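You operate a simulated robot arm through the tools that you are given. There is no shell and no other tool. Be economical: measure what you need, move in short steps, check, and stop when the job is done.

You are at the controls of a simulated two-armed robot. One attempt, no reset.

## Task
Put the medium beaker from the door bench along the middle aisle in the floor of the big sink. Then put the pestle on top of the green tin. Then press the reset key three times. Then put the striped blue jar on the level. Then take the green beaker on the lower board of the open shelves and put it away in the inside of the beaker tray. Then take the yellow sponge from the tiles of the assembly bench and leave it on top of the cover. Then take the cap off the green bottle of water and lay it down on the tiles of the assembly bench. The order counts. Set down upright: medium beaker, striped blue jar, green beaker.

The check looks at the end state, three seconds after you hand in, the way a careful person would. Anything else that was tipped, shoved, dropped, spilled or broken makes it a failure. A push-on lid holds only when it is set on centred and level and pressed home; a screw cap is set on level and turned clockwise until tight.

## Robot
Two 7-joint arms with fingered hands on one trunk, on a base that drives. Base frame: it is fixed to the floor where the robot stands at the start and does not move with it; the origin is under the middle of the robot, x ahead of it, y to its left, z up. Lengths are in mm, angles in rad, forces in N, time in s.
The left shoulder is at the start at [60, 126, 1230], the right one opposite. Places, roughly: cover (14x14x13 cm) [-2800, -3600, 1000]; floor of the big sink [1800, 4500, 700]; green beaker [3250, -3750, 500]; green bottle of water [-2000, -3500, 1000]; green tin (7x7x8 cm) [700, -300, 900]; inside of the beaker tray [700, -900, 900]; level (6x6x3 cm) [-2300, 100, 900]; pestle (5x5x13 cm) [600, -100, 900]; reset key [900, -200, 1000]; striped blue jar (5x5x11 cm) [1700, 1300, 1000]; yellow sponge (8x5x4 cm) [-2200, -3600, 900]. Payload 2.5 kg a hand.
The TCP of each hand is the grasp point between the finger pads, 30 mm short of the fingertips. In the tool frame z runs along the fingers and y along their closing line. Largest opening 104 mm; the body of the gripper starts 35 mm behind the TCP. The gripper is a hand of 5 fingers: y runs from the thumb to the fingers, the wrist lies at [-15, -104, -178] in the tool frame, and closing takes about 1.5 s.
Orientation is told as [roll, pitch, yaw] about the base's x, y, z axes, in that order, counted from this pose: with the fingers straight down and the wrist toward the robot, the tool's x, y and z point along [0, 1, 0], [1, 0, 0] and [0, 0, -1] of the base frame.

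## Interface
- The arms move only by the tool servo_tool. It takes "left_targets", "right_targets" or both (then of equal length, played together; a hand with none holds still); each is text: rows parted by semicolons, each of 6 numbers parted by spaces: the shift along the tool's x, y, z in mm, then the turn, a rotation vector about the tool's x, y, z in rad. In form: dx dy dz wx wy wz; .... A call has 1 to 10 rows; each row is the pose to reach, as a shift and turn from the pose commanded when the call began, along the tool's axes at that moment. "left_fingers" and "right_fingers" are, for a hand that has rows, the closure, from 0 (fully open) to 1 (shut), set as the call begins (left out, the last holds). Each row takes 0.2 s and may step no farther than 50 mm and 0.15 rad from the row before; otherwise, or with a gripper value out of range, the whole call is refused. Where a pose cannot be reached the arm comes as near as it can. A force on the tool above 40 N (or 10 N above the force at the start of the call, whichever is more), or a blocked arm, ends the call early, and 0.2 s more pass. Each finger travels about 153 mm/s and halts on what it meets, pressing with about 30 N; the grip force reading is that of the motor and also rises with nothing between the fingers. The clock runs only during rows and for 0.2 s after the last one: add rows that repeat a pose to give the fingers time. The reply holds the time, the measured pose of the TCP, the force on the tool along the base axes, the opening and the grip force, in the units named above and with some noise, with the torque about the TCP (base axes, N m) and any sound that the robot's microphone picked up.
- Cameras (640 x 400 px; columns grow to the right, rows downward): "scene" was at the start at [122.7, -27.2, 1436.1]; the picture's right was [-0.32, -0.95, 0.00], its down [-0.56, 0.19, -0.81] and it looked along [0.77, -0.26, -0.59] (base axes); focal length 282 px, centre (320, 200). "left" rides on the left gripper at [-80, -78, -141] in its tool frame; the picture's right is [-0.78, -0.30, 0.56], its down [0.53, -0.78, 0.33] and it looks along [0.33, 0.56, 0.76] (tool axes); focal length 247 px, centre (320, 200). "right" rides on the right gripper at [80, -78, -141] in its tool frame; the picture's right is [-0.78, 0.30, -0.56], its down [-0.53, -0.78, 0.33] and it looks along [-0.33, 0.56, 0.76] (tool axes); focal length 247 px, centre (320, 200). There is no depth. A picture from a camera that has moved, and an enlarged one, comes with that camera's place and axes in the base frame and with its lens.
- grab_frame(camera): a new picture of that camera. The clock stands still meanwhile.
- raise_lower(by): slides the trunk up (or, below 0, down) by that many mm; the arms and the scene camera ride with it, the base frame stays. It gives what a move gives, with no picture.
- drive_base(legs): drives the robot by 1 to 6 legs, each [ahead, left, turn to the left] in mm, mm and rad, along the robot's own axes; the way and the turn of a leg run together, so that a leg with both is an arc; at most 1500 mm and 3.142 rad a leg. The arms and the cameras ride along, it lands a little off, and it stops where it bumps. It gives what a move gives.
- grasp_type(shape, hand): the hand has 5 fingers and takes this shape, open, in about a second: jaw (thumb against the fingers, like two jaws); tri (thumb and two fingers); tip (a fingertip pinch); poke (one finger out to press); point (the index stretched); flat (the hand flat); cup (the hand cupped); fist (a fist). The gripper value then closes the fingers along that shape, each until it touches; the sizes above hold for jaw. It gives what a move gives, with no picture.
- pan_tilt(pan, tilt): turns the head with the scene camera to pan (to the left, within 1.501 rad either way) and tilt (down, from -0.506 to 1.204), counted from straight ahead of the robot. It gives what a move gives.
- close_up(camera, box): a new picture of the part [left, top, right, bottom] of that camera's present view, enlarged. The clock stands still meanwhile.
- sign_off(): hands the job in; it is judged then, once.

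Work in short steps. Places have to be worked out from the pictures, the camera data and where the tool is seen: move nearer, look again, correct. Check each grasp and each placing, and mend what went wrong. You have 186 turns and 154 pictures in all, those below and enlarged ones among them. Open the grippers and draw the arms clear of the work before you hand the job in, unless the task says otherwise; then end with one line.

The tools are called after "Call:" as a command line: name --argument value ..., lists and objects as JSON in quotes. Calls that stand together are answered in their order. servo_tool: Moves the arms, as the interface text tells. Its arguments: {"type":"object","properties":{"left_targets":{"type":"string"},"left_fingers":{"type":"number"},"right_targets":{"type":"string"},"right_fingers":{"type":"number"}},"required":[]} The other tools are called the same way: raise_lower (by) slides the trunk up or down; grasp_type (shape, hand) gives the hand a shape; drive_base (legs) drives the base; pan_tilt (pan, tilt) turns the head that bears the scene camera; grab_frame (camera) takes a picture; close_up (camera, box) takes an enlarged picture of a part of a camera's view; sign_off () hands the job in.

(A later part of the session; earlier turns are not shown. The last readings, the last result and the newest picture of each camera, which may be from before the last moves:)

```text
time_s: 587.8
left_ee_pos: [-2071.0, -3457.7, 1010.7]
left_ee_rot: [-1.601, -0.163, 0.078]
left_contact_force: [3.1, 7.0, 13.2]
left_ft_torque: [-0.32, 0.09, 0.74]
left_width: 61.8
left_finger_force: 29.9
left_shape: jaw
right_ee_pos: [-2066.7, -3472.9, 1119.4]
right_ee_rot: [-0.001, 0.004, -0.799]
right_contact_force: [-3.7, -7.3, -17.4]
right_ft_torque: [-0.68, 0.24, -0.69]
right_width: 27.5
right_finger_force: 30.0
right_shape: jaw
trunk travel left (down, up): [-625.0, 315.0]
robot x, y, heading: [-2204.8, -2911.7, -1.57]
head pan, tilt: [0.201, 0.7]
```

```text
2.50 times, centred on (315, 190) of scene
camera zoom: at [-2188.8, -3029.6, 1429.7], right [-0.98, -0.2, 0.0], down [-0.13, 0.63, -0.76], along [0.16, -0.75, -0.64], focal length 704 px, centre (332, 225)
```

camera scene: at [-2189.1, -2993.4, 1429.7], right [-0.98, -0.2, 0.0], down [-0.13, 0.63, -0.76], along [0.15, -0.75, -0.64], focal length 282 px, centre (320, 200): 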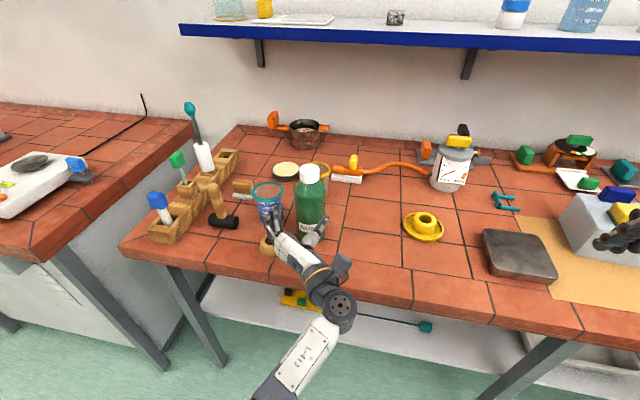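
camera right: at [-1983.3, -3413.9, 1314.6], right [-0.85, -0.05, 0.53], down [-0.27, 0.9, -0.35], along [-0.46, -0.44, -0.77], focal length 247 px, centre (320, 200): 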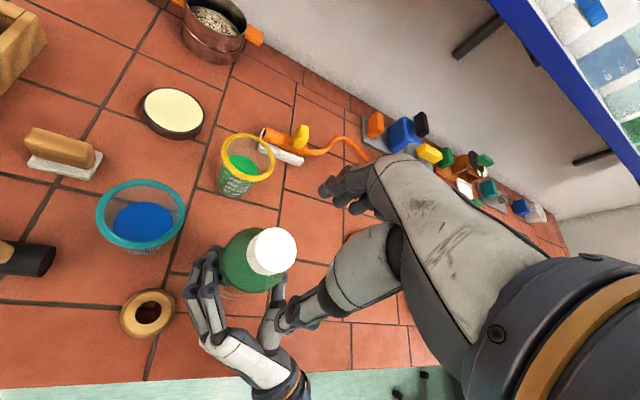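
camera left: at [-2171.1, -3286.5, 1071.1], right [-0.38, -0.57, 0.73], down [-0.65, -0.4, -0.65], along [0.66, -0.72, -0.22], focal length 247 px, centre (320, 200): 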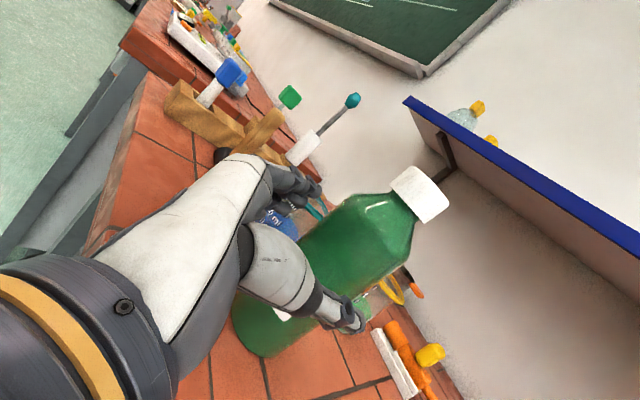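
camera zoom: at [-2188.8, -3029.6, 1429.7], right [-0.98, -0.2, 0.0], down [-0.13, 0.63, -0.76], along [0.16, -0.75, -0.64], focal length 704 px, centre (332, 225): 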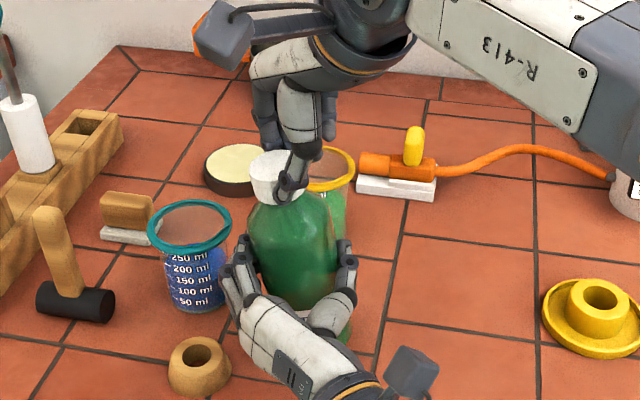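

The bottle was lifted a little and tilted ~9° with the left grip. I open the right hand, back it up, then press the bottle back down with the left hand so its base seats flat.

Call:
servo_tool --right_targets "0 0 0 0 0 0; 0 0 0 0 0 0; 0 0 0 0 0 0; 0 0 -10 0 0 0; 0 0 -30 0 0 0; 0 0 -30 0 0 0" --right_fingers 0.2

Call:
servo_tool --left_targets "2 0 0 0 0 0; 4 0 0 0 0 0; 6 0 0 0 0 0; 8 0 0 0 0 0; 8 0 0 0 0 0"

Call:
close_up --camera "scene" --box '[230, 110, 400, 270]'

```text
time_s: 589.2
left_ee_pos: [-2071.2, -3458.3, 1008.5]
left_ee_rot: [-1.595, -0.167, 0.078]
left_contact_force: [-1.0, -0.4, -0.1]
left_ft_torque: [-0.01, 0.1, -0.01]
left_width: 62.3
left_finger_force: 30.2
left_shape: jaw
right_ee_pos: [-2066.2, -3471.5, 1129.7]
right_ee_rot: [0.001, -0.002, -0.8]
right_contact_force: [0.5, -0.7, 0.2]
right_ft_torque: [0.02, -0.02, 0.02]
right_width: 82.8
right_finger_force: 0.0
right_shape: jaw
right hand out of reach, approached as far as the arm can: row 5, 6
trunk travel left (down, up): [-625.0, 315.0]
robot x, y, heading: [-2207.5, -2902.6, -1.568]
head pan, tilt: [0.201, 0.7]
```

```text
time_s: 590.4
left_ee_pos: [-2071.2, -3458.8, 1009.1]
left_ee_rot: [-1.595, -0.166, 0.078]
left_contact_force: [-0.9, -0.1, -2.4]
left_ft_torque: [0.05, 0.01, 0.02]
left_width: 62.5
left_finger_force: 30.4
left_shape: jaw
left hand out of reach, approached as far as the arm can: row 2, 3, 4, 5
right_ee_pos: [-2065.1, -3472.4, 1131.1]
right_ee_rot: [0.002, -0.003, -0.8]
right_contact_force: [-0.4, 0.5, 0.6]
right_ft_torque: [-0.02, 0.0, 0.0]
right_width: 83.1
right_finger_force: 0.1
right_shape: jaw
trunk travel left (down, up): [-625.0, 315.0]
robot x, y, heading: [-2205.7, -2907.0, -1.567]
head pan, tilt: [0.201, 0.7]
```

```text
2.50 times, centred on (315, 190) of scene
camera zoom: at [-2189.0, -3029.3, 1429.7], right [-0.98, -0.2, 0.0], down [-0.13, 0.63, -0.76], along [0.16, -0.75, -0.64], focal length 704 px, centre (332, 225)
```

zoom: 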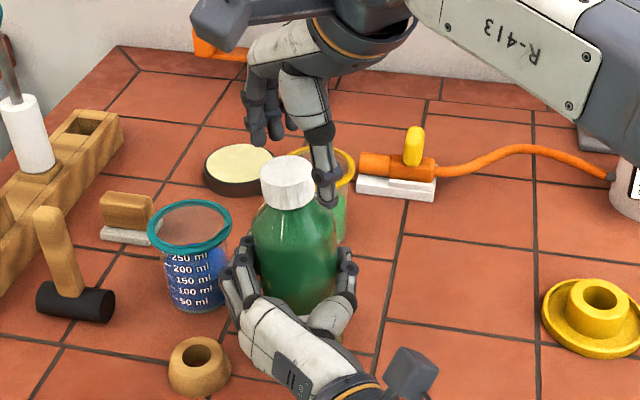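

More upright. A 4 mm trunk drop will seat the base flat.

Call:
raise_lower --by -4

```text
time_s: 590.9
left_ee_pos: [-2072.4, -3457.7, 1007.9]
left_ee_rot: [-1.601, -0.165, 0.079]
left_contact_force: [-1.6, -0.6, 6.9]
left_ft_torque: [-0.08, -0.18, -0.09]
left_width: 62.3
left_finger_force: 30.0
left_shape: jaw
right_ee_pos: [-2066.8, -3471.7, 1127.9]
right_ee_rot: [0.002, -0.001, -0.799]
right_contact_force: [-0.8, 0.1, 0.6]
right_ft_torque: [-0.04, -0.01, 0.03]
right_width: 83.2
right_finger_force: 0.1
right_shape: jaw
trunk travel left (down, up): [-621.0, 319.0]
robot x, y, heading: [-2207.6, -2905.9, -1.566]
head pan, tilt: [0.201, 0.7]
```

Base seated (7 N). Regrip the cap, following the thread's rise, two strokes.

Call:
servo_tool --right_targets "3 3 0 0 0 0.14; 3 3 4 0 0 0.28; 3 3 8 0 0 0.42; 3 3 12 0 0 0.56; 3 3 15 0 0 0.7; 3 3 16 0 0 0.82; 3 3 16 0 0 0.82" --right_fingers 0.3

Call:
servo_tool --right_targets "0 0 0 0 0 0; 0 0 0 0 0 0; 0 0 0 0 0 0; 0 0 0 0 0 0; 0 0 -0.4 0 0 -0.14; 0 0 -0.8 0 0 -0.28; 0 0 -1.2 0 0 -0.42; 0 0 -1.6 0 0 -0.56; 0 0 -2 0 0 -0.7; 0 0 -2.3 0 0 -0.82" --right_fingers 1

Call:
servo_tool --right_targets "0 0 0 0 0 0; 0 0 0 0 0 0; 0 0 0 0 0 0; 0 0 0 0 0 0.14; 0 0 0 0 0 0.28; 0 0 0 0 0 0.42; 0 0 0 0 0 0.56; 0 0 0 0 0 0.7; 0 0 0 0 0 0.82; 0 0 0 0 0 0.82" --right_fingers 0.35

Call:
servo_tool --right_targets "0 0 0 0 0 0; 0 0 0 0 0 0; 0 0 0 0 0 0; 0 0 0 0 0 0; 0 0 -0.4 0 0 -0.14; 0 0 -0.8 0 0 -0.28; 0 0 -1.2 0 0 -0.42; 0 0 -1.6 0 0 -0.56; 0 0 -2 0 0 -0.7; 0 0 -2.3 0 0 -0.82" --right_fingers 1

Call:
close_up --camera "left" --box '[300, 60, 500, 240]'

```text
time_s: 592.5
left_ee_pos: [-2072.1, -3457.0, 1006.6]
left_ee_rot: [-1.599, -0.167, 0.078]
left_contact_force: [-1.4, -2.5, 12.8]
left_ft_torque: [-0.26, -0.3, -0.06]
left_width: 62.3
left_finger_force: 30.2
left_shape: jaw
right_ee_pos: [-2062.4, -3470.8, 1111.2]
right_ee_rot: [0.001, -0.001, -1.623]
right_contact_force: [-0.3, 0.1, 0.1]
right_ft_torque: [-0.04, 0.05, 0.01]
right_width: 73.2
right_finger_force: 0.1
right_shape: jaw
trunk travel left (down, up): [-621.0, 319.0]
robot x, y, heading: [-2208.4, -2905.5, -1.569]
head pan, tilt: [0.201, 0.7]
```

```text
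time_s: 594.7
left_ee_pos: [-2070.2, -3457.2, 1006.1]
left_ee_rot: [-1.598, -0.165, 0.084]
left_contact_force: [9.1, 7.0, 14.6]
left_ft_torque: [-0.34, -0.13, 0.94]
left_width: 62.2
left_finger_force: 30.5
left_shape: jaw
right_ee_pos: [-2063.9, -3473.9, 1113.6]
right_ee_rot: [0.0, -0.003, -0.802]
right_contact_force: [-6.6, -6.6, -11.0]
right_ft_torque: [-0.66, 0.32, -0.77]
right_width: 29.2
right_finger_force: 30.2
right_shape: jaw
trunk travel left (down, up): [-621.0, 319.0]
robot x, y, heading: [-2206.8, -2908.6, -1.568]
head pan, tilt: [0.201, 0.7]
```

```text
time_s: 596.9
left_ee_pos: [-2072.4, -3457.2, 1006.6]
left_ee_rot: [-1.598, -0.167, 0.079]
left_contact_force: [-2.3, -1.0, 10.9]
left_ft_torque: [-0.15, -0.24, -0.05]
left_width: 62.3
left_finger_force: 30.3
left_shape: jaw
right_ee_pos: [-2062.4, -3470.8, 1113.6]
right_ee_rot: [0.002, -0.004, -1.622]
right_contact_force: [-1.0, -0.1, -0.1]
right_ft_torque: [-0.02, -0.03, 0.01]
right_width: 67.3
right_finger_force: 0.1
right_shape: jaw
trunk travel left (down, up): [-621.0, 319.0]
robot x, y, heading: [-2206.5, -2909.4, -1.572]
head pan, tilt: [0.201, 0.7]
```

```text
time_s: 599.1
left_ee_pos: [-2069.5, -3456.5, 1006.0]
left_ee_rot: [-1.598, -0.166, 0.083]
left_contact_force: [9.9, 8.4, 14.3]
left_ft_torque: [-0.31, -0.08, 0.95]
left_width: 62.0
left_finger_force: 30.2
left_shape: jaw
right_ee_pos: [-2063.9, -3472.9, 1116.0]
right_ee_rot: [-0.002, -0.002, -0.802]
right_contact_force: [-7.7, -7.1, -10.4]
right_ft_torque: [-0.61, 0.32, -0.72]
right_width: 29.0
right_finger_force: 29.7
right_shape: jaw
trunk travel left (down, up): [-621.0, 319.0]
robot x, y, heading: [-2203.4, -2911.7, -1.568]
head pan, tilt: [0.201, 0.7]
```

```text
2.22 times, centred on (400, 150) of left
camera zoom: at [-2170.3, -3321.6, 1067.3], right [-0.38, -0.57, 0.73], down [-0.65, -0.4, -0.65], along [0.66, -0.72, -0.22], focal length 549 px, centre (142, 311)
```

zoom: 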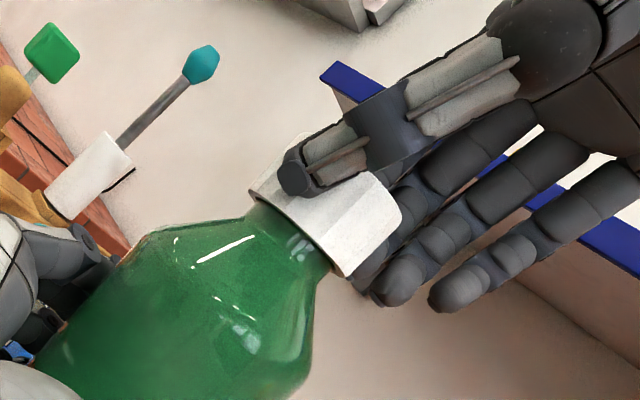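

The cap resists now; I suspect off-centre gripping. Reopen at the start yaw and check centring with the right camera.

Call:
servo_tool --right_targets "0 0 0 0 0 0; 0 0 0 0 0 0; 0 0 0 0 0 0; 0 0 0 0 0 0.14; 0 0 0 0 0 0.28; 0 0 0 0 0 0.42; 0 0 0 0 0 0.56; 0 0 0 0 0 0.7; 0 0 0 0 0 0.82; 0 0 0 0 0 0.82" --right_fingers 0.25

Call:
close_up --camera "right" --box '[220, 140, 420, 320]'

```text
time_s: 601.3
left_ee_pos: [-2071.1, -3457.3, 1005.4]
left_ee_rot: [-1.598, -0.166, 0.08]
left_contact_force: [-1.7, -1.0, 10.9]
left_ft_torque: [-0.16, -0.2, -0.06]
left_width: 61.9
left_finger_force: 29.9
left_shape: jaw
right_ee_pos: [-2062.1, -3471.3, 1116.2]
right_ee_rot: [0.002, -0.003, -1.621]
right_contact_force: [-0.4, 0.8, -0.2]
right_ft_torque: [0.0, 0.01, -0.01]
right_width: 77.6
right_finger_force: 0.0
right_shape: jaw
trunk travel left (down, up): [-621.0, 319.0]
robot x, y, heading: [-2207.8, -2912.0, -1.567]
head pan, tilt: [0.201, 0.7]
```

```text
2.22 times, centred on (320, 230) of right
camera zoom: at [-1978.5, -3397.5, 1257.1], right [-0.79, -0.26, 0.56], down [-0.49, 0.8, -0.33], along [-0.36, -0.54, -0.76], focal length 549 px, centre (320, 133)
```

zoom: 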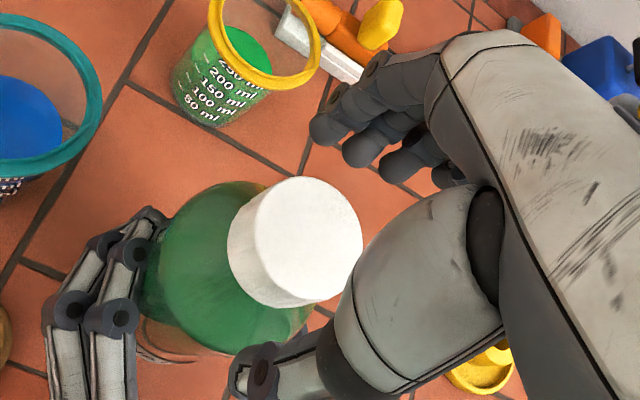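

Centring is good (within 3 mm). I go 9 mm lower for a fuller grip, close, and twist in short pieces to read the torque.

Call:
servo_tool --right_targets "0 -2 5 0 0 0; 0 -2 9 0 0 0; 0 -2 9 0 0 0"

Call:
servo_tool --right_targets "0 0 0 0 0 0; 0 0 0 0 0 0; 0 0 0 0 0 0; 0 0 0 0 0 0; 0 0 0 0 0 0" --right_fingers 1

Call:
servo_tool --right_targets "0 0 0 0 0 -0.13; 0 0 -0.5 0 0 -0.26; 0 0 -0.5 0 0 -0.26"

Call:
servo_tool --right_targets "0 0 0 0 0 -0.13; 0 0 -0.5 0 0 -0.26; 0 0 -0.5 0 0 -0.26"

Call:
servo_tool --right_targets "0 0 0 0 0 -0.13; 0 0 -0.5 0 0 -0.26; 0 0 -0.5 0 0 -0.26"

```text
time_s: 602.1
left_ee_pos: [-2071.3, -3457.5, 1005.5]
left_ee_rot: [-1.597, -0.166, 0.079]
left_contact_force: [-3.0, -1.0, 10.9]
left_ft_torque: [-0.18, -0.19, -0.06]
left_width: 62.4
left_finger_force: 30.0
left_shape: jaw
right_ee_pos: [-2062.8, -3469.5, 1107.3]
right_ee_rot: [0.003, 0.0, -1.618]
right_contact_force: [1.1, 0.0, -0.1]
right_ft_torque: [0.02, -0.02, -0.01]
right_width: 77.8
right_finger_force: 0.2
right_shape: jaw
trunk travel left (down, up): [-621.0, 319.0]
robot x, y, heading: [-2205.4, -2908.0, -1.564]
head pan, tilt: [0.201, 0.7]
```

```text
time_s: 603.3
left_ee_pos: [-2071.8, -3458.5, 1005.9]
left_ee_rot: [-1.597, -0.165, 0.077]
left_contact_force: [-1.4, -7.7, 10.6]
left_ft_torque: [-0.16, -0.17, -0.19]
left_width: 62.3
left_finger_force: 30.1
left_shape: jaw
right_ee_pos: [-2062.0, -3468.9, 1106.2]
right_ee_rot: [0.002, 0.0, -1.616]
right_contact_force: [-1.0, 3.6, -0.2]
right_ft_torque: [0.09, 0.02, 0.02]
right_width: 33.3
right_finger_force: 30.3
right_shape: jaw
trunk travel left (down, up): [-621.0, 319.0]
robot x, y, heading: [-2202.3, -2907.2, -1.567]
head pan, tilt: [0.201, 0.7]
```

```text
time_s: 604.1
left_ee_pos: [-2070.4, -3457.8, 1005.4]
left_ee_rot: [-1.598, -0.165, 0.082]
left_contact_force: [5.1, -7.3, 11.8]
left_ft_torque: [-0.17, -0.07, 0.13]
left_width: 62.3
left_finger_force: 29.7
left_shape: jaw
right_ee_pos: [-2061.9, -3469.7, 1107.1]
right_ee_rot: [0.001, -0.002, -1.359]
right_contact_force: [-5.7, 4.0, -0.8]
right_ft_torque: [0.05, 0.18, -0.25]
right_width: 33.0
right_finger_force: 30.3
right_shape: jaw
trunk travel left (down, up): [-621.0, 319.0]
robot x, y, heading: [-2207.9, -2908.1, -1.569]
head pan, tilt: [0.201, 0.7]
```

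```text
time_s: 604.9
left_ee_pos: [-2070.0, -3457.7, 1005.7]
left_ee_rot: [-1.599, -0.165, 0.083]
left_contact_force: [11.7, -1.4, 12.2]
left_ft_torque: [-0.17, -0.07, 0.52]
left_width: 62.4
left_finger_force: 30.0
left_shape: jaw
right_ee_pos: [-2062.2, -3469.8, 1107.1]
right_ee_rot: [-0.002, -0.001, -1.099]
right_contact_force: [-9.1, -1.3, -2.0]
right_ft_torque: [-0.08, 0.23, -0.48]
right_width: 31.7
right_finger_force: 30.3
right_shape: jaw
trunk travel left (down, up): [-621.0, 319.0]
robot x, y, heading: [-2205.6, -2902.7, -1.57]
head pan, tilt: [0.201, 0.7]
```

```text
time_s: 605.7
left_ee_pos: [-2070.8, -3457.1, 1004.8]
left_ee_rot: [-1.597, -0.164, 0.083]
left_contact_force: [12.3, 8.0, 13.1]
left_ft_torque: [-0.26, 0.03, 0.97]
left_width: 62.0
left_finger_force: 30.2
left_shape: jaw
right_ee_pos: [-2061.1, -3469.7, 1107.1]
right_ee_rot: [0.001, -0.001, -0.839]
right_contact_force: [-9.8, -6.4, -7.1]
right_ft_torque: [-0.49, 0.27, -0.75]
right_width: 30.1
right_finger_force: 29.8
right_shape: jaw
trunk travel left (down, up): [-621.0, 319.0]
robot x, y, heading: [-2207.9, -2906.5, -1.568]
head pan, tilt: [0.201, 0.7]
```

Torque grows linearly, so the cap is at a rotation stop, i.e. turned fully out. I unwind the elastic twist and pull straight up.

Call:
servo_tool --right_targets "0 0 0 0 0 0.14; 0 0 0 0 0 0.28; 0 0 0 0 0 0.42; 0 0 0 0 0 0.56; 0 0 0 0 0 0.68; 0 0 0 0 0 0.68"

Call:
servo_tool --right_targets "0 0 -2 0 0 0; 0 0 -4 0 0 0; 0 0 -6 0 0 0; 0 0 -8 0 0 0; 0 0 -8 0 0 0"

```text
time_s: 607.1
left_ee_pos: [-2072.0, -3458.2, 1005.2]
left_ee_rot: [-1.598, -0.166, 0.075]
left_contact_force: [2.9, -9.8, 8.8]
left_ft_torque: [-0.03, -0.16, -0.15]
left_width: 62.2
left_finger_force: 29.8
left_shape: jaw
right_ee_pos: [-2061.0, -3469.8, 1106.4]
right_ee_rot: [0.005, 0.0, -1.519]
right_contact_force: [-3.4, 5.2, -1.5]
right_ft_torque: [0.11, 0.1, 0.0]
right_width: 32.9
right_finger_force: 29.8
right_shape: jaw
trunk travel left (down, up): [-621.0, 319.0]
robot x, y, heading: [-2202.7, -2906.7, -1.568]
head pan, tilt: [0.201, 0.7]
```

```text
time_s: 608.3
left_ee_pos: [-2072.0, -3458.6, 1007.7]
left_ee_rot: [-1.602, -0.168, 0.077]
left_contact_force: [-1.6, 0.0, 19.1]
left_ft_torque: [-0.28, -0.36, -0.01]
left_width: 61.9
left_finger_force: 29.8
left_shape: jaw
right_ee_pos: [-2060.8, -3469.4, 1114.7]
right_ee_rot: [0.003, 0.005, -1.517]
right_contact_force: [0.9, 0.4, -23.1]
right_ft_torque: [0.09, 0.02, 0.05]
right_width: 32.0
right_finger_force: 30.0
right_shape: jaw
trunk travel left (down, up): [-621.0, 319.0]
robot x, y, heading: [-2205.1, -2908.1, -1.564]
head pan, tilt: [0.201, 0.7]
```

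Still attached at 23 N pull. I lower back to unload, and test the opposite direction a little to understand the thread.

Call:
servo_tool --right_targets "0 0 4 0 0 0; 0 0 8 0 0 0; 0 0 8 0 0 0"

Call:
servo_tool --right_targets "0 0 0 0 0 0.1; 0 0 0 0 0 0.2; 0 0 0 0 0 0.2"

Call:
close_up --camera "left" --box '[240, 60, 500, 290]'

```text
time_s: 609.1
left_ee_pos: [-2071.0, -3457.2, 1006.0]
left_ee_rot: [-1.594, -0.165, 0.079]
left_contact_force: [-0.8, -5.2, 10.6]
left_ft_torque: [-0.09, -0.26, -0.11]
left_width: 62.2
left_finger_force: 30.1
left_shape: jaw
right_ee_pos: [-2062.3, -3468.8, 1108.0]
right_ee_rot: [0.003, -0.002, -1.519]
right_contact_force: [0.2, 3.3, -8.2]
right_ft_torque: [0.23, -0.02, -0.03]
right_width: 32.3
right_finger_force: 30.0
right_shape: jaw
trunk travel left (down, up): [-621.0, 319.0]
robot x, y, heading: [-2206.6, -2904.1, -1.564]
head pan, tilt: [0.201, 0.7]
```

```text
time_s: 609.9
left_ee_pos: [-2070.6, -3457.8, 1005.5]
left_ee_rot: [-1.595, -0.165, 0.079]
left_contact_force: [-1.1, -6.9, 9.7]
left_ft_torque: [-0.06, -0.22, -0.14]
left_width: 62.1
left_finger_force: 29.6
left_shape: jaw
right_ee_pos: [-2063.1, -3468.7, 1109.1]
right_ee_rot: [0.002, 0.0, -1.72]
right_contact_force: [0.5, 5.5, -4.1]
right_ft_torque: [0.15, -0.04, 0.04]
right_width: 31.9
right_finger_force: 30.4
right_shape: jaw
trunk travel left (down, up): [-621.0, 319.0]
robot x, y, heading: [-2206.9, -2906.0, -1.567]
head pan, tilt: [0.201, 0.7]
```

```text
1.74 times, centred on (370, 175) of left
camera zoom: at [-2171.3, -3322.0, 1067.4], right [-0.38, -0.57, 0.73], down [-0.65, -0.4, -0.65], along [0.66, -0.72, -0.22], focal length 430 px, centre (233, 244)
```

zoom: 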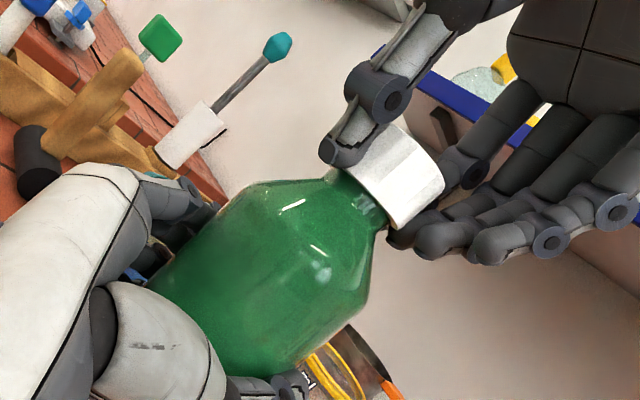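

CW turns freely while CCW is at a stop, and the gap under the cap looks smaller than at the start: it may be threaded the other way. I turn clockwise for several strokes and watch torque/vertical force.

Call:
servo_tool --right_targets "0 0 0 0 0 0; 0 0 0 0 0 0; 0 0 0 0 0 0; 0 0 0 0 0 -0.14; 0 0 0 0 0 -0.28; 0 0 0 0 0 -0.42; 0 0 0 0 0 -0.56; 0 0 0 0 0 -0.7; 0 0 0 0 0 -0.82; 0 0 0 0 0 -0.82" --right_fingers 0.35

Call:
servo_tool --right_targets "0 0 0 0 0 0; 0 0 0 0 0 0; 0 0 0 0 0 0; 0 0 0 0 0 0; 0 0 0 0 0 0.14; 0 0 0 0 0 0.28; 0 0 0 0 0 0.42; 0 0 0 0 0 0.56; 0 0 0 0 0 0.7; 0 0 0 0 0 0.8" --right_fingers 1

Call:
servo_tool --right_targets "0 0 0 0 0 0; 0 0 0 0 0 0; 0 0 0 0 0 0; 0 0 0 0 0 -0.14; 0 0 0 0 0 -0.28; 0 0 0 0 0 -0.42; 0 0 0 0 0 -0.56; 0 0 0 0 0 -0.7; 0 0 0 0 0 -0.8; 0 0 0 0 0 -0.8" --right_fingers 0.35

Call:
servo_tool --right_targets "0 0 0 0 0 0; 0 0 0 0 0 0; 0 0 0 0 0 0; 0 0 0 0 0 0; 0 0 0 0 0 0.14; 0 0 0 0 0 0.28; 0 0 0 0 0 0.42; 0 0 0 0 0 0.56; 0 0 0 0 0 0.7; 0 0 0 0 0 0.8" --right_fingers 1

```text
time_s: 612.1
left_ee_pos: [-2070.9, -3456.7, 1004.7]
left_ee_rot: [-1.597, -0.166, 0.078]
left_contact_force: [-2.1, 0.8, 7.1]
left_ft_torque: [-0.04, -0.18, 0.02]
left_width: 61.8
left_finger_force: 29.8
left_shape: jaw
right_ee_pos: [-2062.4, -3470.5, 1109.6]
right_ee_rot: [0.002, -0.003, -0.897]
right_contact_force: [-0.1, 0.1, -0.2]
right_ft_torque: [-0.02, -0.01, 0.01]
right_width: 67.4
right_finger_force: 0.0
right_shape: jaw
trunk travel left (down, up): [-621.0, 319.0]
robot x, y, heading: [-2208.1, -2908.6, -1.567]
head pan, tilt: [0.201, 0.7]
```

```text
time_s: 614.3
left_ee_pos: [-2071.7, -3457.7, 1006.0]
left_ee_rot: [-1.597, -0.165, 0.078]
left_contact_force: [-2.4, -6.7, 8.3]
left_ft_torque: [-0.03, -0.22, -0.24]
left_width: 62.4
left_finger_force: 29.1
left_shape: jaw
right_ee_pos: [-2061.7, -3469.5, 1108.3]
right_ee_rot: [0.001, 0.0, -1.701]
right_contact_force: [0.0, 3.3, -1.5]
right_ft_torque: [-0.2, 0.01, 0.02]
right_width: 33.7
right_finger_force: 29.5
right_shape: jaw
trunk travel left (down, up): [-621.0, 319.0]
robot x, y, heading: [-2209.3, -2906.5, -1.567]
head pan, tilt: [0.201, 0.7]
```

```text
time_s: 616.5
left_ee_pos: [-2072.2, -3457.8, 1006.7]
left_ee_rot: [-1.598, -0.165, 0.078]
left_contact_force: [-1.9, 1.1, 8.3]
left_ft_torque: [-0.06, -0.14, -0.01]
left_width: 62.2
left_finger_force: 30.2
left_shape: jaw
right_ee_pos: [-2061.2, -3469.3, 1109.4]
right_ee_rot: [0.002, -0.002, -0.896]
right_contact_force: [0.6, 0.4, 0.6]
right_ft_torque: [-0.01, -0.02, 0.01]
right_width: 67.0
right_finger_force: 0.0
right_shape: jaw
trunk travel left (down, up): [-621.0, 319.0]
robot x, y, heading: [-2208.4, -2903.9, -1.568]
head pan, tilt: [0.201, 0.7]
```

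```text
time_s: 618.7
left_ee_pos: [-2071.7, -3458.0, 1005.7]
left_ee_rot: [-1.597, -0.164, 0.076]
left_contact_force: [-3.7, -2.8, 8.8]
left_ft_torque: [-0.1, -0.19, -0.21]
left_width: 62.0
left_finger_force: 30.1
left_shape: jaw
right_ee_pos: [-2061.3, -3469.1, 1108.8]
right_ee_rot: [0.001, 0.0, -1.702]
right_contact_force: [2.0, 0.9, -1.7]
right_ft_torque: [-0.28, 0.03, 0.06]
right_width: 34.2
right_finger_force: 29.9
right_shape: jaw
trunk travel left (down, up): [-621.0, 319.0]
robot x, y, heading: [-2204.5, -2906.8, -1.569]
head pan, tilt: [0.201, 0.7]
```

CW remains free. Continue clockwise two more strokes and then test a light pull.

Call:
servo_tool --right_targets "0 0 0 0 0 0; 0 0 0 0 0 0; 0 0 0 0 0 0; 0 0 0 0 0 -0.14; 0 0 0 0 0 -0.28; 0 0 0 0 0 -0.42; 0 0 0 0 0 -0.56; 0 0 0 0 0 -0.7; 0 0 0 0 0 -0.8; 0 0 0 0 0 -0.8" --right_fingers 0.35

Call:
servo_tool --right_targets "0 0 0 0 0 0; 0 0 0 0 0 0; 0 0 0 0 0 0; 0 0 0 0 0 0; 0 0 0 0 0 0.14; 0 0 0 0 0 0.28; 0 0 0 0 0 0.42; 0 0 0 0 0 0.56; 0 0 0 0 0 0.7; 0 0 0 0 0 0.8" --right_fingers 1

Call:
servo_tool --right_targets "0 0 0 0 0 0; 0 0 0 0 0 0; 0 0 0 0 0 0; 0 0 0 0 0 -0.14; 0 0 0 0 0 -0.28; 0 0 0 0 0 -0.42; 0 0 0 0 0 -0.56; 0 0 0 0 0 -0.7; 0 0 0 0 0 -0.8; 0 0 0 0 0 -0.8" --right_fingers 0.35

Call:
servo_tool --right_targets "0 0 0 0 0 0; 0 0 0 0 0 0; 0 0 0 0 0 0; 0 0 0 0 0 0; 0 0 0 0 0 0.14; 0 0 0 0 0 0.28; 0 0 0 0 0 0.42; 0 0 0 0 0 0.56; 0 0 0 0 0 0.7; 0 0 0 0 0 0.8" --right_fingers 1

Call:
servo_tool --right_targets "0 0 -2 0 0 0; 0 0 -4 0 0 0; 0 0 -4 0 0 0"

```text
time_s: 620.9
left_ee_pos: [-2072.0, -3457.8, 1006.2]
left_ee_rot: [-1.598, -0.165, 0.08]
left_contact_force: [-2.5, 0.3, 7.2]
left_ft_torque: [-0.14, -0.14, -0.02]
left_width: 62.0
left_finger_force: 30.0
left_shape: jaw
right_ee_pos: [-2061.3, -3469.6, 1108.4]
right_ee_rot: [0.003, -0.002, -0.896]
right_contact_force: [-0.9, -0.5, -0.2]
right_ft_torque: [-0.02, 0.01, 0.02]
right_width: 67.3
right_finger_force: 0.0
right_shape: jaw
trunk travel left (down, up): [-621.0, 319.0]
robot x, y, heading: [-2207.2, -2907.9, -1.573]
head pan, tilt: [0.201, 0.7]
```

```text
time_s: 623.1
left_ee_pos: [-2071.6, -3456.6, 1005.5]
left_ee_rot: [-1.596, -0.166, 0.077]
left_contact_force: [-3.1, -2.0, 8.8]
left_ft_torque: [-0.06, -0.25, -0.19]
left_width: 62.3
left_finger_force: 29.9
left_shape: jaw
right_ee_pos: [-2062.1, -3469.2, 1107.5]
right_ee_rot: [0.001, 0.0, -1.702]
right_contact_force: [1.0, 0.4, -2.3]
right_ft_torque: [-0.27, 0.01, 0.06]
right_width: 34.3
right_finger_force: 30.0
right_shape: jaw
trunk travel left (down, up): [-621.0, 319.0]
robot x, y, heading: [-2207.4, -2907.7, -1.569]
head pan, tilt: [0.201, 0.7]
```

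```text
time_s: 625.3
left_ee_pos: [-2070.6, -3458.5, 1005.7]
left_ee_rot: [-1.597, -0.164, 0.078]
left_contact_force: [-1.6, 0.7, 6.8]
left_ft_torque: [-0.13, -0.13, 0.0]
left_width: 62.4
left_finger_force: 30.4
left_shape: jaw
right_ee_pos: [-2063.1, -3469.4, 1107.7]
right_ee_rot: [0.003, -0.002, -0.898]
right_contact_force: [-0.3, -0.7, -0.9]
right_ft_torque: [-0.02, 0.0, -0.01]
right_width: 67.4
right_finger_force: 0.0
right_shape: jaw
trunk travel left (down, up): [-621.0, 319.0]
robot x, y, heading: [-2207.1, -2907.0, -1.569]
head pan, tilt: [0.201, 0.7]
```

```text
time_s: 627.5
left_ee_pos: [-2072.8, -3457.6, 1005.5]
left_ee_rot: [-1.598, -0.165, 0.075]
left_contact_force: [-3.7, -3.4, 8.4]
left_ft_torque: [-0.08, -0.24, -0.29]
left_width: 61.9
left_finger_force: 29.8
left_shape: jaw
right_ee_pos: [-2061.4, -3469.8, 1109.0]
right_ee_rot: [0.002, 0.0, -1.699]
right_contact_force: [1.2, 0.8, -0.9]
right_ft_torque: [-0.25, 0.01, 0.15]
right_width: 34.2
right_finger_force: 30.2
right_shape: jaw
trunk travel left (down, up): [-621.0, 319.0]
robot x, y, heading: [-2205.5, -2909.4, -1.567]
head pan, tilt: [0.201, 0.7]
```

```text
time_s: 628.3
left_ee_pos: [-2072.2, -3459.2, 1006.3]
left_ee_rot: [-1.599, -0.166, 0.081]
left_contact_force: [-2.7, 2.7, 12.2]
left_ft_torque: [-0.18, -0.34, -0.19]
left_width: 62.0
left_finger_force: 30.1
left_shape: jaw
right_ee_pos: [-2061.0, -3470.6, 1110.5]
right_ee_rot: [-0.001, 0.004, -1.698]
right_contact_force: [3.1, -3.0, -15.9]
right_ft_torque: [-0.25, -0.09, 0.15]
right_width: 33.1
right_finger_force: 30.1
right_shape: jaw
trunk travel left (down, up): [-621.0, 319.0]
robot x, y, heading: [-2205.0, -2904.2, -1.566]
head pan, tilt: [0.201, 0.7]
```

CW is still free after 3.4 rad. Compare the gap below the cap now (one picture).

Call:
close_up --camera "left" --box '[240, 60, 500, 290]'

```text
1.74 times, centred on (370, 175) of left
camera zoom: at [-2170.9, -3322.3, 1067.5], right [-0.38, -0.57, 0.73], down [-0.65, -0.4, -0.65], along [0.66, -0.72, -0.22], focal length 430 px, centre (233, 244)
```

zoom: 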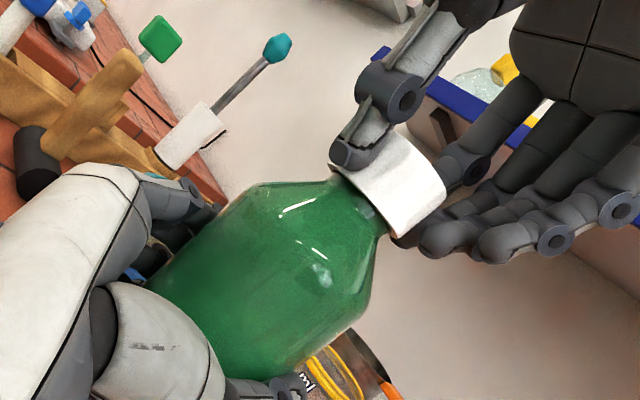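

The cap went down: CW tightens, so CCW is right and it does rise. I redo the CCW strokes, this time letting the hand rise with the thread (≈1.3 mm per stroke).

Call:
servo_tool --right_targets "0 0 2 0 0 0; 0 0 2 0 0 -0.14; 0 0 2 0 0 -0.28; 0 0 2 0 0 -0.42; 0 0 1.5 0 0 -0.56; 0 0 1 0 0 -0.7; 0 0 0.5 0 0 -0.84; 0 0 0.5 0 0 -0.84"

Call:
servo_tool --right_targets "0 0 0 0 0 0; 0 0 0 0 0 0; 0 0 0 0 0 0; 0 0 0 0 0 0.14; 0 0 0 0 0 0.28; 0 0 0 0 0 0.42; 0 0 0 0 0 0.56; 0 0 0 0 0 0.7; 0 0 0 0 0 0.84; 0 0 0 0 0 0.84" --right_fingers 0.35

Call:
servo_tool --right_targets "0 0 0 0 0 0; 0 0 0 0 0 0; 0 0 0 0 0 0; 0 0 0 0 0 0; 0 0 0 0 0 -0.14; 0 0 -0.5 0 0 -0.28; 0 0 -0.7 0 0 -0.42; 0 0 -1 0 0 -0.56; 0 0 -1.2 0 0 -0.7; 0 0 -1.4 0 0 -0.84" --right_fingers 1

Call:
servo_tool --right_targets "0 0 0 0 0 0; 0 0 0 0 0 0; 0 0 0 0 0 0; 0 0 0 0 0 0.14; 0 0 0 0 0 0.28; 0 0 0 0 0 0.42; 0 0 0 0 0 0.56; 0 0 0 0 0 0.7; 0 0 0 0 0 0.84; 0 0 0 0 0 0.84" --right_fingers 0.35

Call:
servo_tool --right_targets "0 0 0 0 0 0; 0 0 0 0 0 0; 0 0 0 0 0 0; 0 0 0 0 0 0; 0 0 0 0 0 -0.14; 0 0 -0.5 0 0 -0.28; 0 0 -0.7 0 0 -0.42; 0 0 -1 0 0 -0.56; 0 0 -1.2 0 0 -0.7; 0 0 -1.4 0 0 -0.84" --right_fingers 1

```text
time_s: 630.1
left_ee_pos: [-2070.6, -3457.1, 1005.4]
left_ee_rot: [-1.597, -0.163, 0.079]
left_contact_force: [4.7, 0.9, 10.8]
left_ft_torque: [-0.18, -0.08, 0.08]
left_width: 61.7
left_finger_force: 29.9
left_shape: jaw
right_ee_pos: [-2062.6, -3468.9, 1110.2]
right_ee_rot: [0.0, 0.0, -0.861]
right_contact_force: [-3.0, 0.7, -13.5]
right_ft_torque: [0.08, 0.13, 0.01]
right_width: 33.0
right_finger_force: 30.2
right_shape: jaw
trunk travel left (down, up): [-621.0, 319.0]
robot x, y, heading: [-2208.6, -2904.0, -1.566]
head pan, tilt: [0.201, 0.7]
```

```text
time_s: 632.3
left_ee_pos: [-2071.6, -3456.7, 1006.0]
left_ee_rot: [-1.599, -0.166, 0.078]
left_contact_force: [-2.8, 0.7, 7.3]
left_ft_torque: [-0.11, -0.11, -0.02]
left_width: 61.9
left_finger_force: 29.6
left_shape: jaw
right_ee_pos: [-2062.7, -3468.5, 1111.7]
right_ee_rot: [0.001, 0.0, -1.701]
right_contact_force: [0.7, 0.8, 0.1]
right_ft_torque: [0.04, -0.02, 0.01]
right_width: 67.3
right_finger_force: 0.1
right_shape: jaw
trunk travel left (down, up): [-621.0, 319.0]
robot x, y, heading: [-2207.2, -2907.1, -1.568]
head pan, tilt: [0.201, 0.7]
```

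```text
time_s: 634.5
left_ee_pos: [-2070.9, -3457.8, 1005.9]
left_ee_rot: [-1.597, -0.167, 0.08]
left_contact_force: [3.7, -1.7, 8.5]
left_ft_torque: [-0.13, 0.01, 0.07]
left_width: 62.2
left_finger_force: 29.7
left_shape: jaw
right_ee_pos: [-2063.2, -3469.9, 1113.1]
right_ee_rot: [-0.001, 0.0, -0.858]
right_contact_force: [-5.0, 1.9, -2.8]
right_ft_torque: [0.26, 0.24, -0.02]
right_width: 34.5
right_finger_force: 29.6
right_shape: jaw
trunk travel left (down, up): [-621.0, 319.0]
robot x, y, heading: [-2206.8, -2905.6, -1.568]
head pan, tilt: [0.201, 0.7]
```

```text
time_s: 636.7
left_ee_pos: [-2072.4, -3457.1, 1005.2]
left_ee_rot: [-1.596, -0.165, 0.077]
left_contact_force: [-2.3, -0.3, 6.0]
left_ft_torque: [-0.1, -0.04, 0.0]
left_width: 61.8
left_finger_force: 29.8
left_shape: jaw
right_ee_pos: [-2061.0, -3469.4, 1113.5]
right_ee_rot: [0.001, 0.001, -1.701]
right_contact_force: [1.1, -0.3, -0.5]
right_ft_torque: [0.03, 0.0, 0.02]
right_width: 67.0
right_finger_force: 0.0
right_shape: jaw
trunk travel left (down, up): [-621.0, 319.0]
robot x, y, heading: [-2204.8, -2905.8, -1.564]
head pan, tilt: [0.201, 0.7]
```

```text
time_s: 638.9
left_ee_pos: [-2070.3, -3457.2, 1005.4]
left_ee_rot: [-1.595, -0.165, 0.079]
left_contact_force: [3.8, -4.1, 7.6]
left_ft_torque: [-0.12, 0.03, 0.03]
left_width: 61.9
left_finger_force: 29.9
left_shape: jaw
right_ee_pos: [-2062.7, -3469.3, 1113.1]
right_ee_rot: [0.0, -0.002, -0.859]
right_contact_force: [-4.6, 3.1, -1.8]
right_ft_torque: [0.25, 0.25, -0.04]
right_width: 34.4
right_finger_force: 30.6
right_shape: jaw
trunk travel left (down, up): [-621.0, 319.0]
robot x, y, heading: [-2208.4, -2903.8, -1.568]
head pan, tilt: [0.201, 0.7]
```

Free again and rising. Next strokes, with the last one in pieces to see where it stops.

Call:
servo_tool --right_targets "0 0 0 0 0 0; 0 0 0 0 0 0; 0 0 0 0 0 0; 0 0 0 0 0 0.14; 0 0 0 0 0 0.28; 0 0 0 0 0 0.42; 0 0 0 0 0 0.56; 0 0 0 0 0 0.7; 0 0 0 0 0 0.84; 0 0 0 0 0 0.84" --right_fingers 0.35

Call:
servo_tool --right_targets "0 0 0 0 0 0; 0 0 0 0 0 0; 0 0 0 0 0 0; 0 0 0 0 0 0; 0 0 0 0 0 -0.14; 0 0 -0.5 0 0 -0.28; 0 0 -0.7 0 0 -0.42; 0 0 -1 0 0 -0.56; 0 0 -1.2 0 0 -0.7; 0 0 -1.4 0 0 -0.84" --right_fingers 1

Call:
servo_tool --right_targets "0 0 0 0 0 0; 0 0 0 0 0 0; 0 0 0 0 0 0; 0 0 0 0 0 0.14; 0 0 0 0 0 0.28; 0 0 0 0 0 0.42; 0 0 0 0 0 0.56; 0 0 0 0 0 0.7; 0 0 0 0 0 0.84; 0 0 0 0 0 0.84" --right_fingers 0.35

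Call:
servo_tool --right_targets "0 0 0 0 0 0; 0 0 0 0 0 0; 0 0 0 0 0 0; 0 0 0 0 0 0; 0 0 0 0 0 -0.14; 0 0 -0.5 0 0 -0.28; 0 0 -0.5 0 0 -0.28" --right_fingers 1

Call:
servo_tool --right_targets "0 0 -0.3 0 0 -0.14; 0 0 -0.5 0 0 -0.28; 0 0 -0.8 0 0 -0.42; 0 0 -1 0 0 -0.56; 0 0 -1 0 0 -0.56"

```text
time_s: 641.1
left_ee_pos: [-2072.0, -3456.9, 1004.8]
left_ee_rot: [-1.596, -0.167, 0.079]
left_contact_force: [-2.6, -0.7, 6.0]
left_ft_torque: [-0.07, -0.08, -0.04]
left_width: 61.6
left_finger_force: 30.1
left_shape: jaw
right_ee_pos: [-2062.6, -3470.0, 1113.6]
right_ee_rot: [0.001, 0.001, -1.699]
right_contact_force: [-0.3, -0.3, -0.4]
right_ft_torque: [0.01, -0.01, -0.01]
right_width: 67.3
right_finger_force: 0.0
right_shape: jaw
trunk travel left (down, up): [-621.0, 319.0]
robot x, y, heading: [-2206.3, -2909.1, -1.566]
head pan, tilt: [0.201, 0.7]
```

```text
time_s: 643.3
left_ee_pos: [-2070.0, -3456.8, 1005.2]
left_ee_rot: [-1.597, -0.167, 0.078]
left_contact_force: [3.9, -2.4, 6.8]
left_ft_torque: [-0.13, -0.08, 0.03]
left_width: 62.2
left_finger_force: 29.9
left_shape: jaw
right_ee_pos: [-2061.9, -3471.0, 1115.6]
right_ee_rot: [0.001, -0.003, -0.856]
right_contact_force: [-3.2, 1.9, -1.0]
right_ft_torque: [0.1, 0.06, -0.03]
right_width: 34.0
right_finger_force: 30.4
right_shape: jaw
trunk travel left (down, up): [-621.0, 319.0]
robot x, y, heading: [-2206.5, -2906.2, -1.571]
head pan, tilt: [0.201, 0.7]
```

```text
time_s: 645.5
left_ee_pos: [-2070.6, -3457.9, 1006.2]
left_ee_rot: [-1.599, -0.166, 0.077]
left_contact_force: [-2.3, -0.5, 5.3]
left_ft_torque: [-0.12, -0.11, -0.04]
left_width: 61.7
left_finger_force: 30.1
left_shape: jaw
right_ee_pos: [-2062.8, -3469.5, 1115.8]
right_ee_rot: [0.002, 0.001, -1.702]
right_contact_force: [-1.1, -0.2, -0.3]
right_ft_torque: [0.0, -0.01, -0.02]
right_width: 67.1
right_finger_force: 0.1
right_shape: jaw
trunk travel left (down, up): [-621.0, 319.0]
robot x, y, heading: [-2207.2, -2907.3, -1.562]
head pan, tilt: [0.201, 0.7]
```

```text
time_s: 647.1
left_ee_pos: [-2070.9, -3458.7, 1006.5]
left_ee_rot: [-1.598, -0.165, 0.079]
left_contact_force: [0.0, -2.2, 5.1]
left_ft_torque: [-0.07, 0.0, -0.05]
left_width: 61.8
left_finger_force: 30.2
left_shape: jaw
right_ee_pos: [-2061.5, -3469.3, 1117.0]
right_ee_rot: [0.001, -0.002, -1.418]
right_contact_force: [-1.8, 2.2, -0.1]
right_ft_torque: [0.1, 0.05, -0.04]
right_width: 33.4
right_finger_force: 30.1
right_shape: jaw
trunk travel left (down, up): [-621.0, 319.0]
robot x, y, heading: [-2207.3, -2908.1, -1.563]
head pan, tilt: [0.201, 0.7]
```

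```text
time_s: 648.3
left_ee_pos: [-2070.9, -3457.5, 1005.9]
left_ee_rot: [-1.599, -0.167, 0.08]
left_contact_force: [2.6, 1.4, 6.5]
left_ft_torque: [-0.1, -0.04, 0.07]
left_width: 61.6
left_finger_force: 29.6
left_shape: jaw
right_ee_pos: [-2062.5, -3468.9, 1118.6]
right_ee_rot: [0.002, -0.002, -0.859]
right_contact_force: [-2.8, -1.4, 0.9]
right_ft_torque: [-0.01, 0.02, -0.06]
right_width: 33.2
right_finger_force: 30.1
right_shape: jaw
trunk travel left (down, up): [-621.0, 319.0]
robot x, y, heading: [-2203.0, -2906.8, -1.566]
head pan, tilt: [0.201, 0.7]
```

Now it passed 4.2 rad freely: the earlier "stop" was tips gripping the neck. Continue strokes, rising with the cap.

Call:
servo_tool --right_targets "0 0 0 0 0 0; 0 0 0 0 0 0; 0 0 0 0 0 0; 0 0 0 0 0 0.14; 0 0 0 0 0 0.28; 0 0 0 0 0 0.42; 0 0 0 0 0 0.56; 0 0 0 0 0 0.7; 0 0 0 0 0 0.84; 0 0 0 0 0 0.84" --right_fingers 0.35

Call:
servo_tool --right_targets "0 0 0 0 0 0; 0 0 0 0 0 0; 0 0 0 0 0 0; 0 0 0 0 0 0; 0 0 -0.2 0 0 -0.14; 0 0 -0.5 0 0 -0.28; 0 0 -0.8 0 0 -0.42; 0 0 -1 0 0 -0.56; 0 0 -1.3 0 0 -0.7; 0 0 -1.5 0 0 -0.84" --right_fingers 1

Call:
servo_tool --right_targets "0 0 0 0 0 0; 0 0 0 0 0 0; 0 0 0 0 0 0; 0 0 0 0 0 0.14; 0 0 0 0 0 0.28; 0 0 0 0 0 0.42; 0 0 0 0 0 0.56; 0 0 0 0 0 0.7; 0 0 0 0 0 0.84; 0 0 0 0 0 0.84" --right_fingers 0.35

Call:
servo_tool --right_targets "0 0 0 0 0 0; 0 0 0 0 0 0; 0 0 0 0 0 0; 0 0 0 0 0 0; 0 0 -0.2 0 0 -0.14; 0 0 -0.5 0 0 -0.28; 0 0 -0.8 0 0 -0.42; 0 0 -1 0 0 -0.56; 0 0 -1.3 0 0 -0.7; 0 0 -1.5 0 0 -0.84" --right_fingers 1

Call:
servo_tool --right_targets "0 0 -1.5 0 0 0; 0 0 -3 0 0 0; 0 0 -3 0 0 0"

```text
time_s: 650.5
left_ee_pos: [-2071.6, -3457.4, 1005.1]
left_ee_rot: [-1.597, -0.167, 0.079]
left_contact_force: [-2.0, -0.4, 4.0]
left_ft_torque: [-0.12, -0.03, -0.03]
left_width: 61.7
left_finger_force: 30.1
left_shape: jaw
right_ee_pos: [-2062.8, -3468.5, 1117.6]
right_ee_rot: [0.002, -0.001, -1.7]
right_contact_force: [0.9, 0.4, -0.5]
right_ft_torque: [-0.03, 0.01, 0.0]
right_width: 67.1
right_finger_force: 0.1
right_shape: jaw
trunk travel left (down, up): [-621.0, 319.0]
robot x, y, heading: [-2205.7, -2908.8, -1.565]
head pan, tilt: [0.201, 0.7]
```

```text
time_s: 652.7
left_ee_pos: [-2071.7, -3457.3, 1006.0]
left_ee_rot: [-1.597, -0.166, 0.079]
left_contact_force: [-2.0, -0.4, 4.7]
left_ft_torque: [-0.07, -0.09, -0.06]
left_width: 61.8
left_finger_force: 30.0
left_shape: jaw
right_ee_pos: [-2062.7, -3470.6, 1119.2]
right_ee_rot: [0.001, -0.002, -0.855]
right_contact_force: [-0.3, 1.2, 0.2]
right_ft_torque: [0.04, 0.03, 0.0]
right_width: 34.2
right_finger_force: 30.1
right_shape: jaw
trunk travel left (down, up): [-621.0, 319.0]
robot x, y, heading: [-2208.2, -2908.7, -1.564]
head pan, tilt: [0.201, 0.7]
```

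```text
time_s: 654.9
left_ee_pos: [-2070.9, -3458.8, 1005.8]
left_ee_rot: [-1.597, -0.167, 0.078]
left_contact_force: [-2.1, 0.7, 4.5]
left_ft_torque: [-0.09, -0.06, 0.02]
left_width: 61.8
left_finger_force: 30.4
left_shape: jaw
right_ee_pos: [-2063.1, -3469.1, 1119.8]
right_ee_rot: [0.003, -0.001, -1.702]
right_contact_force: [-0.2, -0.1, 0.4]
right_ft_torque: [-0.02, -0.01, -0.01]
right_width: 66.9
right_finger_force: 0.2
right_shape: jaw
trunk travel left (down, up): [-621.0, 319.0]
robot x, y, heading: [-2207.0, -2909.8, -1.566]
head pan, tilt: [0.201, 0.7]
```

```text
time_s: 657.1
left_ee_pos: [-2070.7, -3457.4, 1005.7]
left_ee_rot: [-1.597, -0.167, 0.078]
left_contact_force: [2.5, -3.7, 6.4]
left_ft_torque: [-0.1, -0.04, 0.04]
left_width: 61.6
left_finger_force: 30.3
left_shape: jaw
right_ee_pos: [-2062.4, -3469.7, 1119.4]
right_ee_rot: [0.001, -0.004, -0.858]
right_contact_force: [-3.8, 3.3, -0.5]
right_ft_torque: [0.07, 0.08, -0.06]
right_width: 34.3
right_finger_force: 30.0
right_shape: jaw
trunk travel left (down, up): [-621.0, 319.0]
robot x, y, heading: [-2204.3, -2904.3, -1.567]
head pan, tilt: [0.201, 0.7]
```

```text
time_s: 657.9
left_ee_pos: [-2070.9, -3457.4, 1004.9]
left_ee_rot: [-1.597, -0.165, 0.078]
left_contact_force: [3.3, -2.5, 6.4]
left_ft_torque: [-0.13, -0.03, 0.03]
left_width: 61.7
left_finger_force: 30.3
left_shape: jaw
right_ee_pos: [-2062.1, -3468.4, 1123.5]
right_ee_rot: [-0.001, 0.0, -0.86]
right_contact_force: [-3.3, 1.2, -2.7]
right_ft_torque: [0.07, 0.12, -0.03]
right_width: 34.0
right_finger_force: 30.0
right_shape: jaw
trunk travel left (down, up): [-621.0, 319.0]
robot x, y, heading: [-2205.3, -2908.9, -1.57]
head pan, tilt: [0.201, 0.7]
```

Lifting 4 mm now costs under 3 N – possibly free. Lift a bit more and read forces.

Call:
servo_tool --right_targets "0 0 -2 0 0 0; 0 0 -4 0 0 0; 0 0 -6 0 0 0; 0 0 -6 0 0 0"

```text
time_s: 658.9
left_ee_pos: [-2070.1, -3457.3, 1005.0]
left_ee_rot: [-1.594, -0.164, 0.077]
left_contact_force: [4.4, -2.4, 7.3]
left_ft_torque: [-0.12, -0.04, 0.05]
left_width: 61.8
left_finger_force: 30.1
left_shape: jaw
right_ee_pos: [-2062.8, -3470.7, 1128.2]
right_ee_rot: [0.003, -0.002, -0.859]
right_contact_force: [-3.5, 2.8, -3.0]
right_ft_torque: [0.04, 0.12, 0.0]
right_width: 34.3
right_finger_force: 29.8
right_shape: jaw
trunk travel left (down, up): [-621.0, 319.0]
robot x, y, heading: [-2206.9, -2905.6, -1.568]
head pan, tilt: [0.201, 0.7]
```

Light constant load; continue up while yawing back so the arm has reach.

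Call:
servo_tool --right_targets "0 0 -3 0 0 0.1; 0 0 -7 0 0 0.22; 0 0 -12 0 0 0.34; 0 0 -17 0 0 0.46; 0 0 -17 0 0 0.46"

```text
time_s: 660.1
left_ee_pos: [-2072.2, -3457.0, 1005.8]
left_ee_rot: [-1.597, -0.164, 0.079]
left_contact_force: [-0.1, 1.4, 5.4]
left_ft_torque: [-0.1, -0.09, -0.04]
left_width: 62.0
left_finger_force: 30.2
left_shape: jaw
right_ee_pos: [-2062.1, -3469.5, 1147.2]
right_ee_rot: [0.001, -0.001, -1.322]
right_contact_force: [0.2, -0.1, -0.9]
right_ft_torque: [0.04, 0.0, 0.0]
right_width: 34.0
right_finger_force: 29.6
right_shape: jaw
trunk travel left (down, up): [-621.0, 319.0]
robot x, y, heading: [-2208.0, -2905.2, -1.567]
head pan, tilt: [0.201, 0.7]
```

The cap is off (34 mm held, no load). Raise it, then release the bottle with the left hand and withdraw straight back.

Call:
servo_tool --right_targets "0 0 -20 0 0 0.1; 0 0 -45 0 0 0.2; 0 0 -60 0 0 0.25; 0 0 -60 0 0 0.25"

Call:
servo_tool --left_targets "0 0 0 0 0 0; 0 0 0 0 0 0; 0 0 0 0 0 0; 0 0 0 0 0 0; 0 0 0 0 0 0" --left_fingers 0.1

Call:
servo_tool --left_targets "0 0 -10 0 0 0; 0 0 -25 0 0 0; 0 0 -45 0 0 0; 0 0 -70 0 0 0; 0 0 -100 0 0 0; 0 0 -130 0 0 0; 0 0 -130 0 0 0"

Call:
close_up --camera "scene" --box '[220, 60, 460, 290]'

```text
time_s: 661.1
left_ee_pos: [-2072.3, -3457.3, 1005.7]
left_ee_rot: [-1.598, -0.167, 0.079]
left_contact_force: [-2.1, 0.5, 3.3]
left_ft_torque: [-0.11, -0.04, -0.05]
left_width: 61.3
left_finger_force: 30.4
left_shape: jaw
right_ee_pos: [-2067.9, -3468.3, 1205.8]
right_ee_rot: [0.004, -0.003, -1.569]
right_contact_force: [0.2, 0.3, -0.4]
right_ft_torque: [0.01, 0.02, 0.02]
right_width: 34.3
right_finger_force: 29.9
right_shape: jaw
right hand out of reach, approached as far as the arm can: row 3, 4
trunk travel left (down, up): [-621.0, 319.0]
robot x, y, heading: [-2204.9, -2904.7, -1.567]
head pan, tilt: [0.201, 0.7]
```

```text
time_s: 662.3
left_ee_pos: [-2071.7, -3457.4, 1004.9]
left_ee_rot: [-1.595, -0.165, 0.079]
left_contact_force: [0.0, 0.4, 0.9]
left_ft_torque: [-0.02, -0.02, 0.01]
left_width: 93.8
left_finger_force: 0.1
left_shape: jaw
right_ee_pos: [-2067.0, -3469.1, 1206.7]
right_ee_rot: [0.001, -0.001, -1.569]
right_contact_force: [0.7, 0.1, 0.1]
right_ft_torque: [-0.02, -0.01, 0.03]
right_width: 34.3
right_finger_force: 30.4
right_shape: jaw
trunk travel left (down, up): [-621.0, 319.0]
robot x, y, heading: [-2205.1, -2907.2, -1.57]
head pan, tilt: [0.201, 0.7]
```

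```text
time_s: 663.9
left_ee_pos: [-2080.8, -3326.3, 1000.8]
left_ee_rot: [-1.596, -0.166, 0.078]
left_contact_force: [1.1, 0.7, -0.1]
left_ft_torque: [0.01, -0.05, 0.04]
left_width: 93.4
left_finger_force: 0.1
left_shape: jaw
right_ee_pos: [-2067.9, -3468.6, 1205.4]
right_ee_rot: [0.001, -0.002, -1.569]
right_contact_force: [-0.6, 0.3, -0.8]
right_ft_torque: [-0.03, 0.02, 0.0]
right_width: 34.2
right_finger_force: 30.3
right_shape: jaw
trunk travel left (down, up): [-621.0, 319.0]
robot x, y, heading: [-2202.3, -2911.4, -1.566]
head pan, tilt: [0.201, 0.7]
```

```text
1.74 times, centred on (340, 175) of scene
camera zoom: at [-2188.9, -3029.2, 1425.7], right [-0.98, -0.2, 0.0], down [-0.13, 0.63, -0.76], along [0.16, -0.75, -0.64], focal length 490 px, centre (285, 244)
```

zoom: 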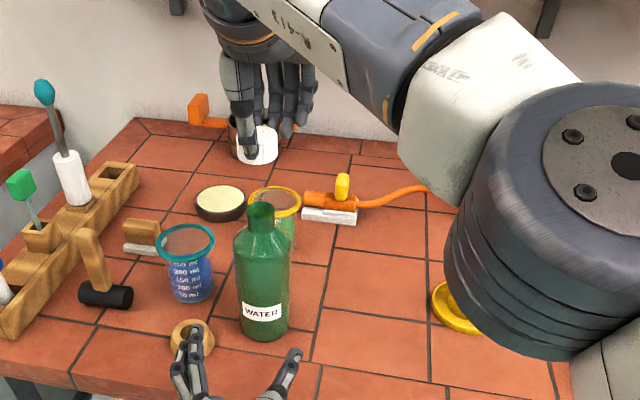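

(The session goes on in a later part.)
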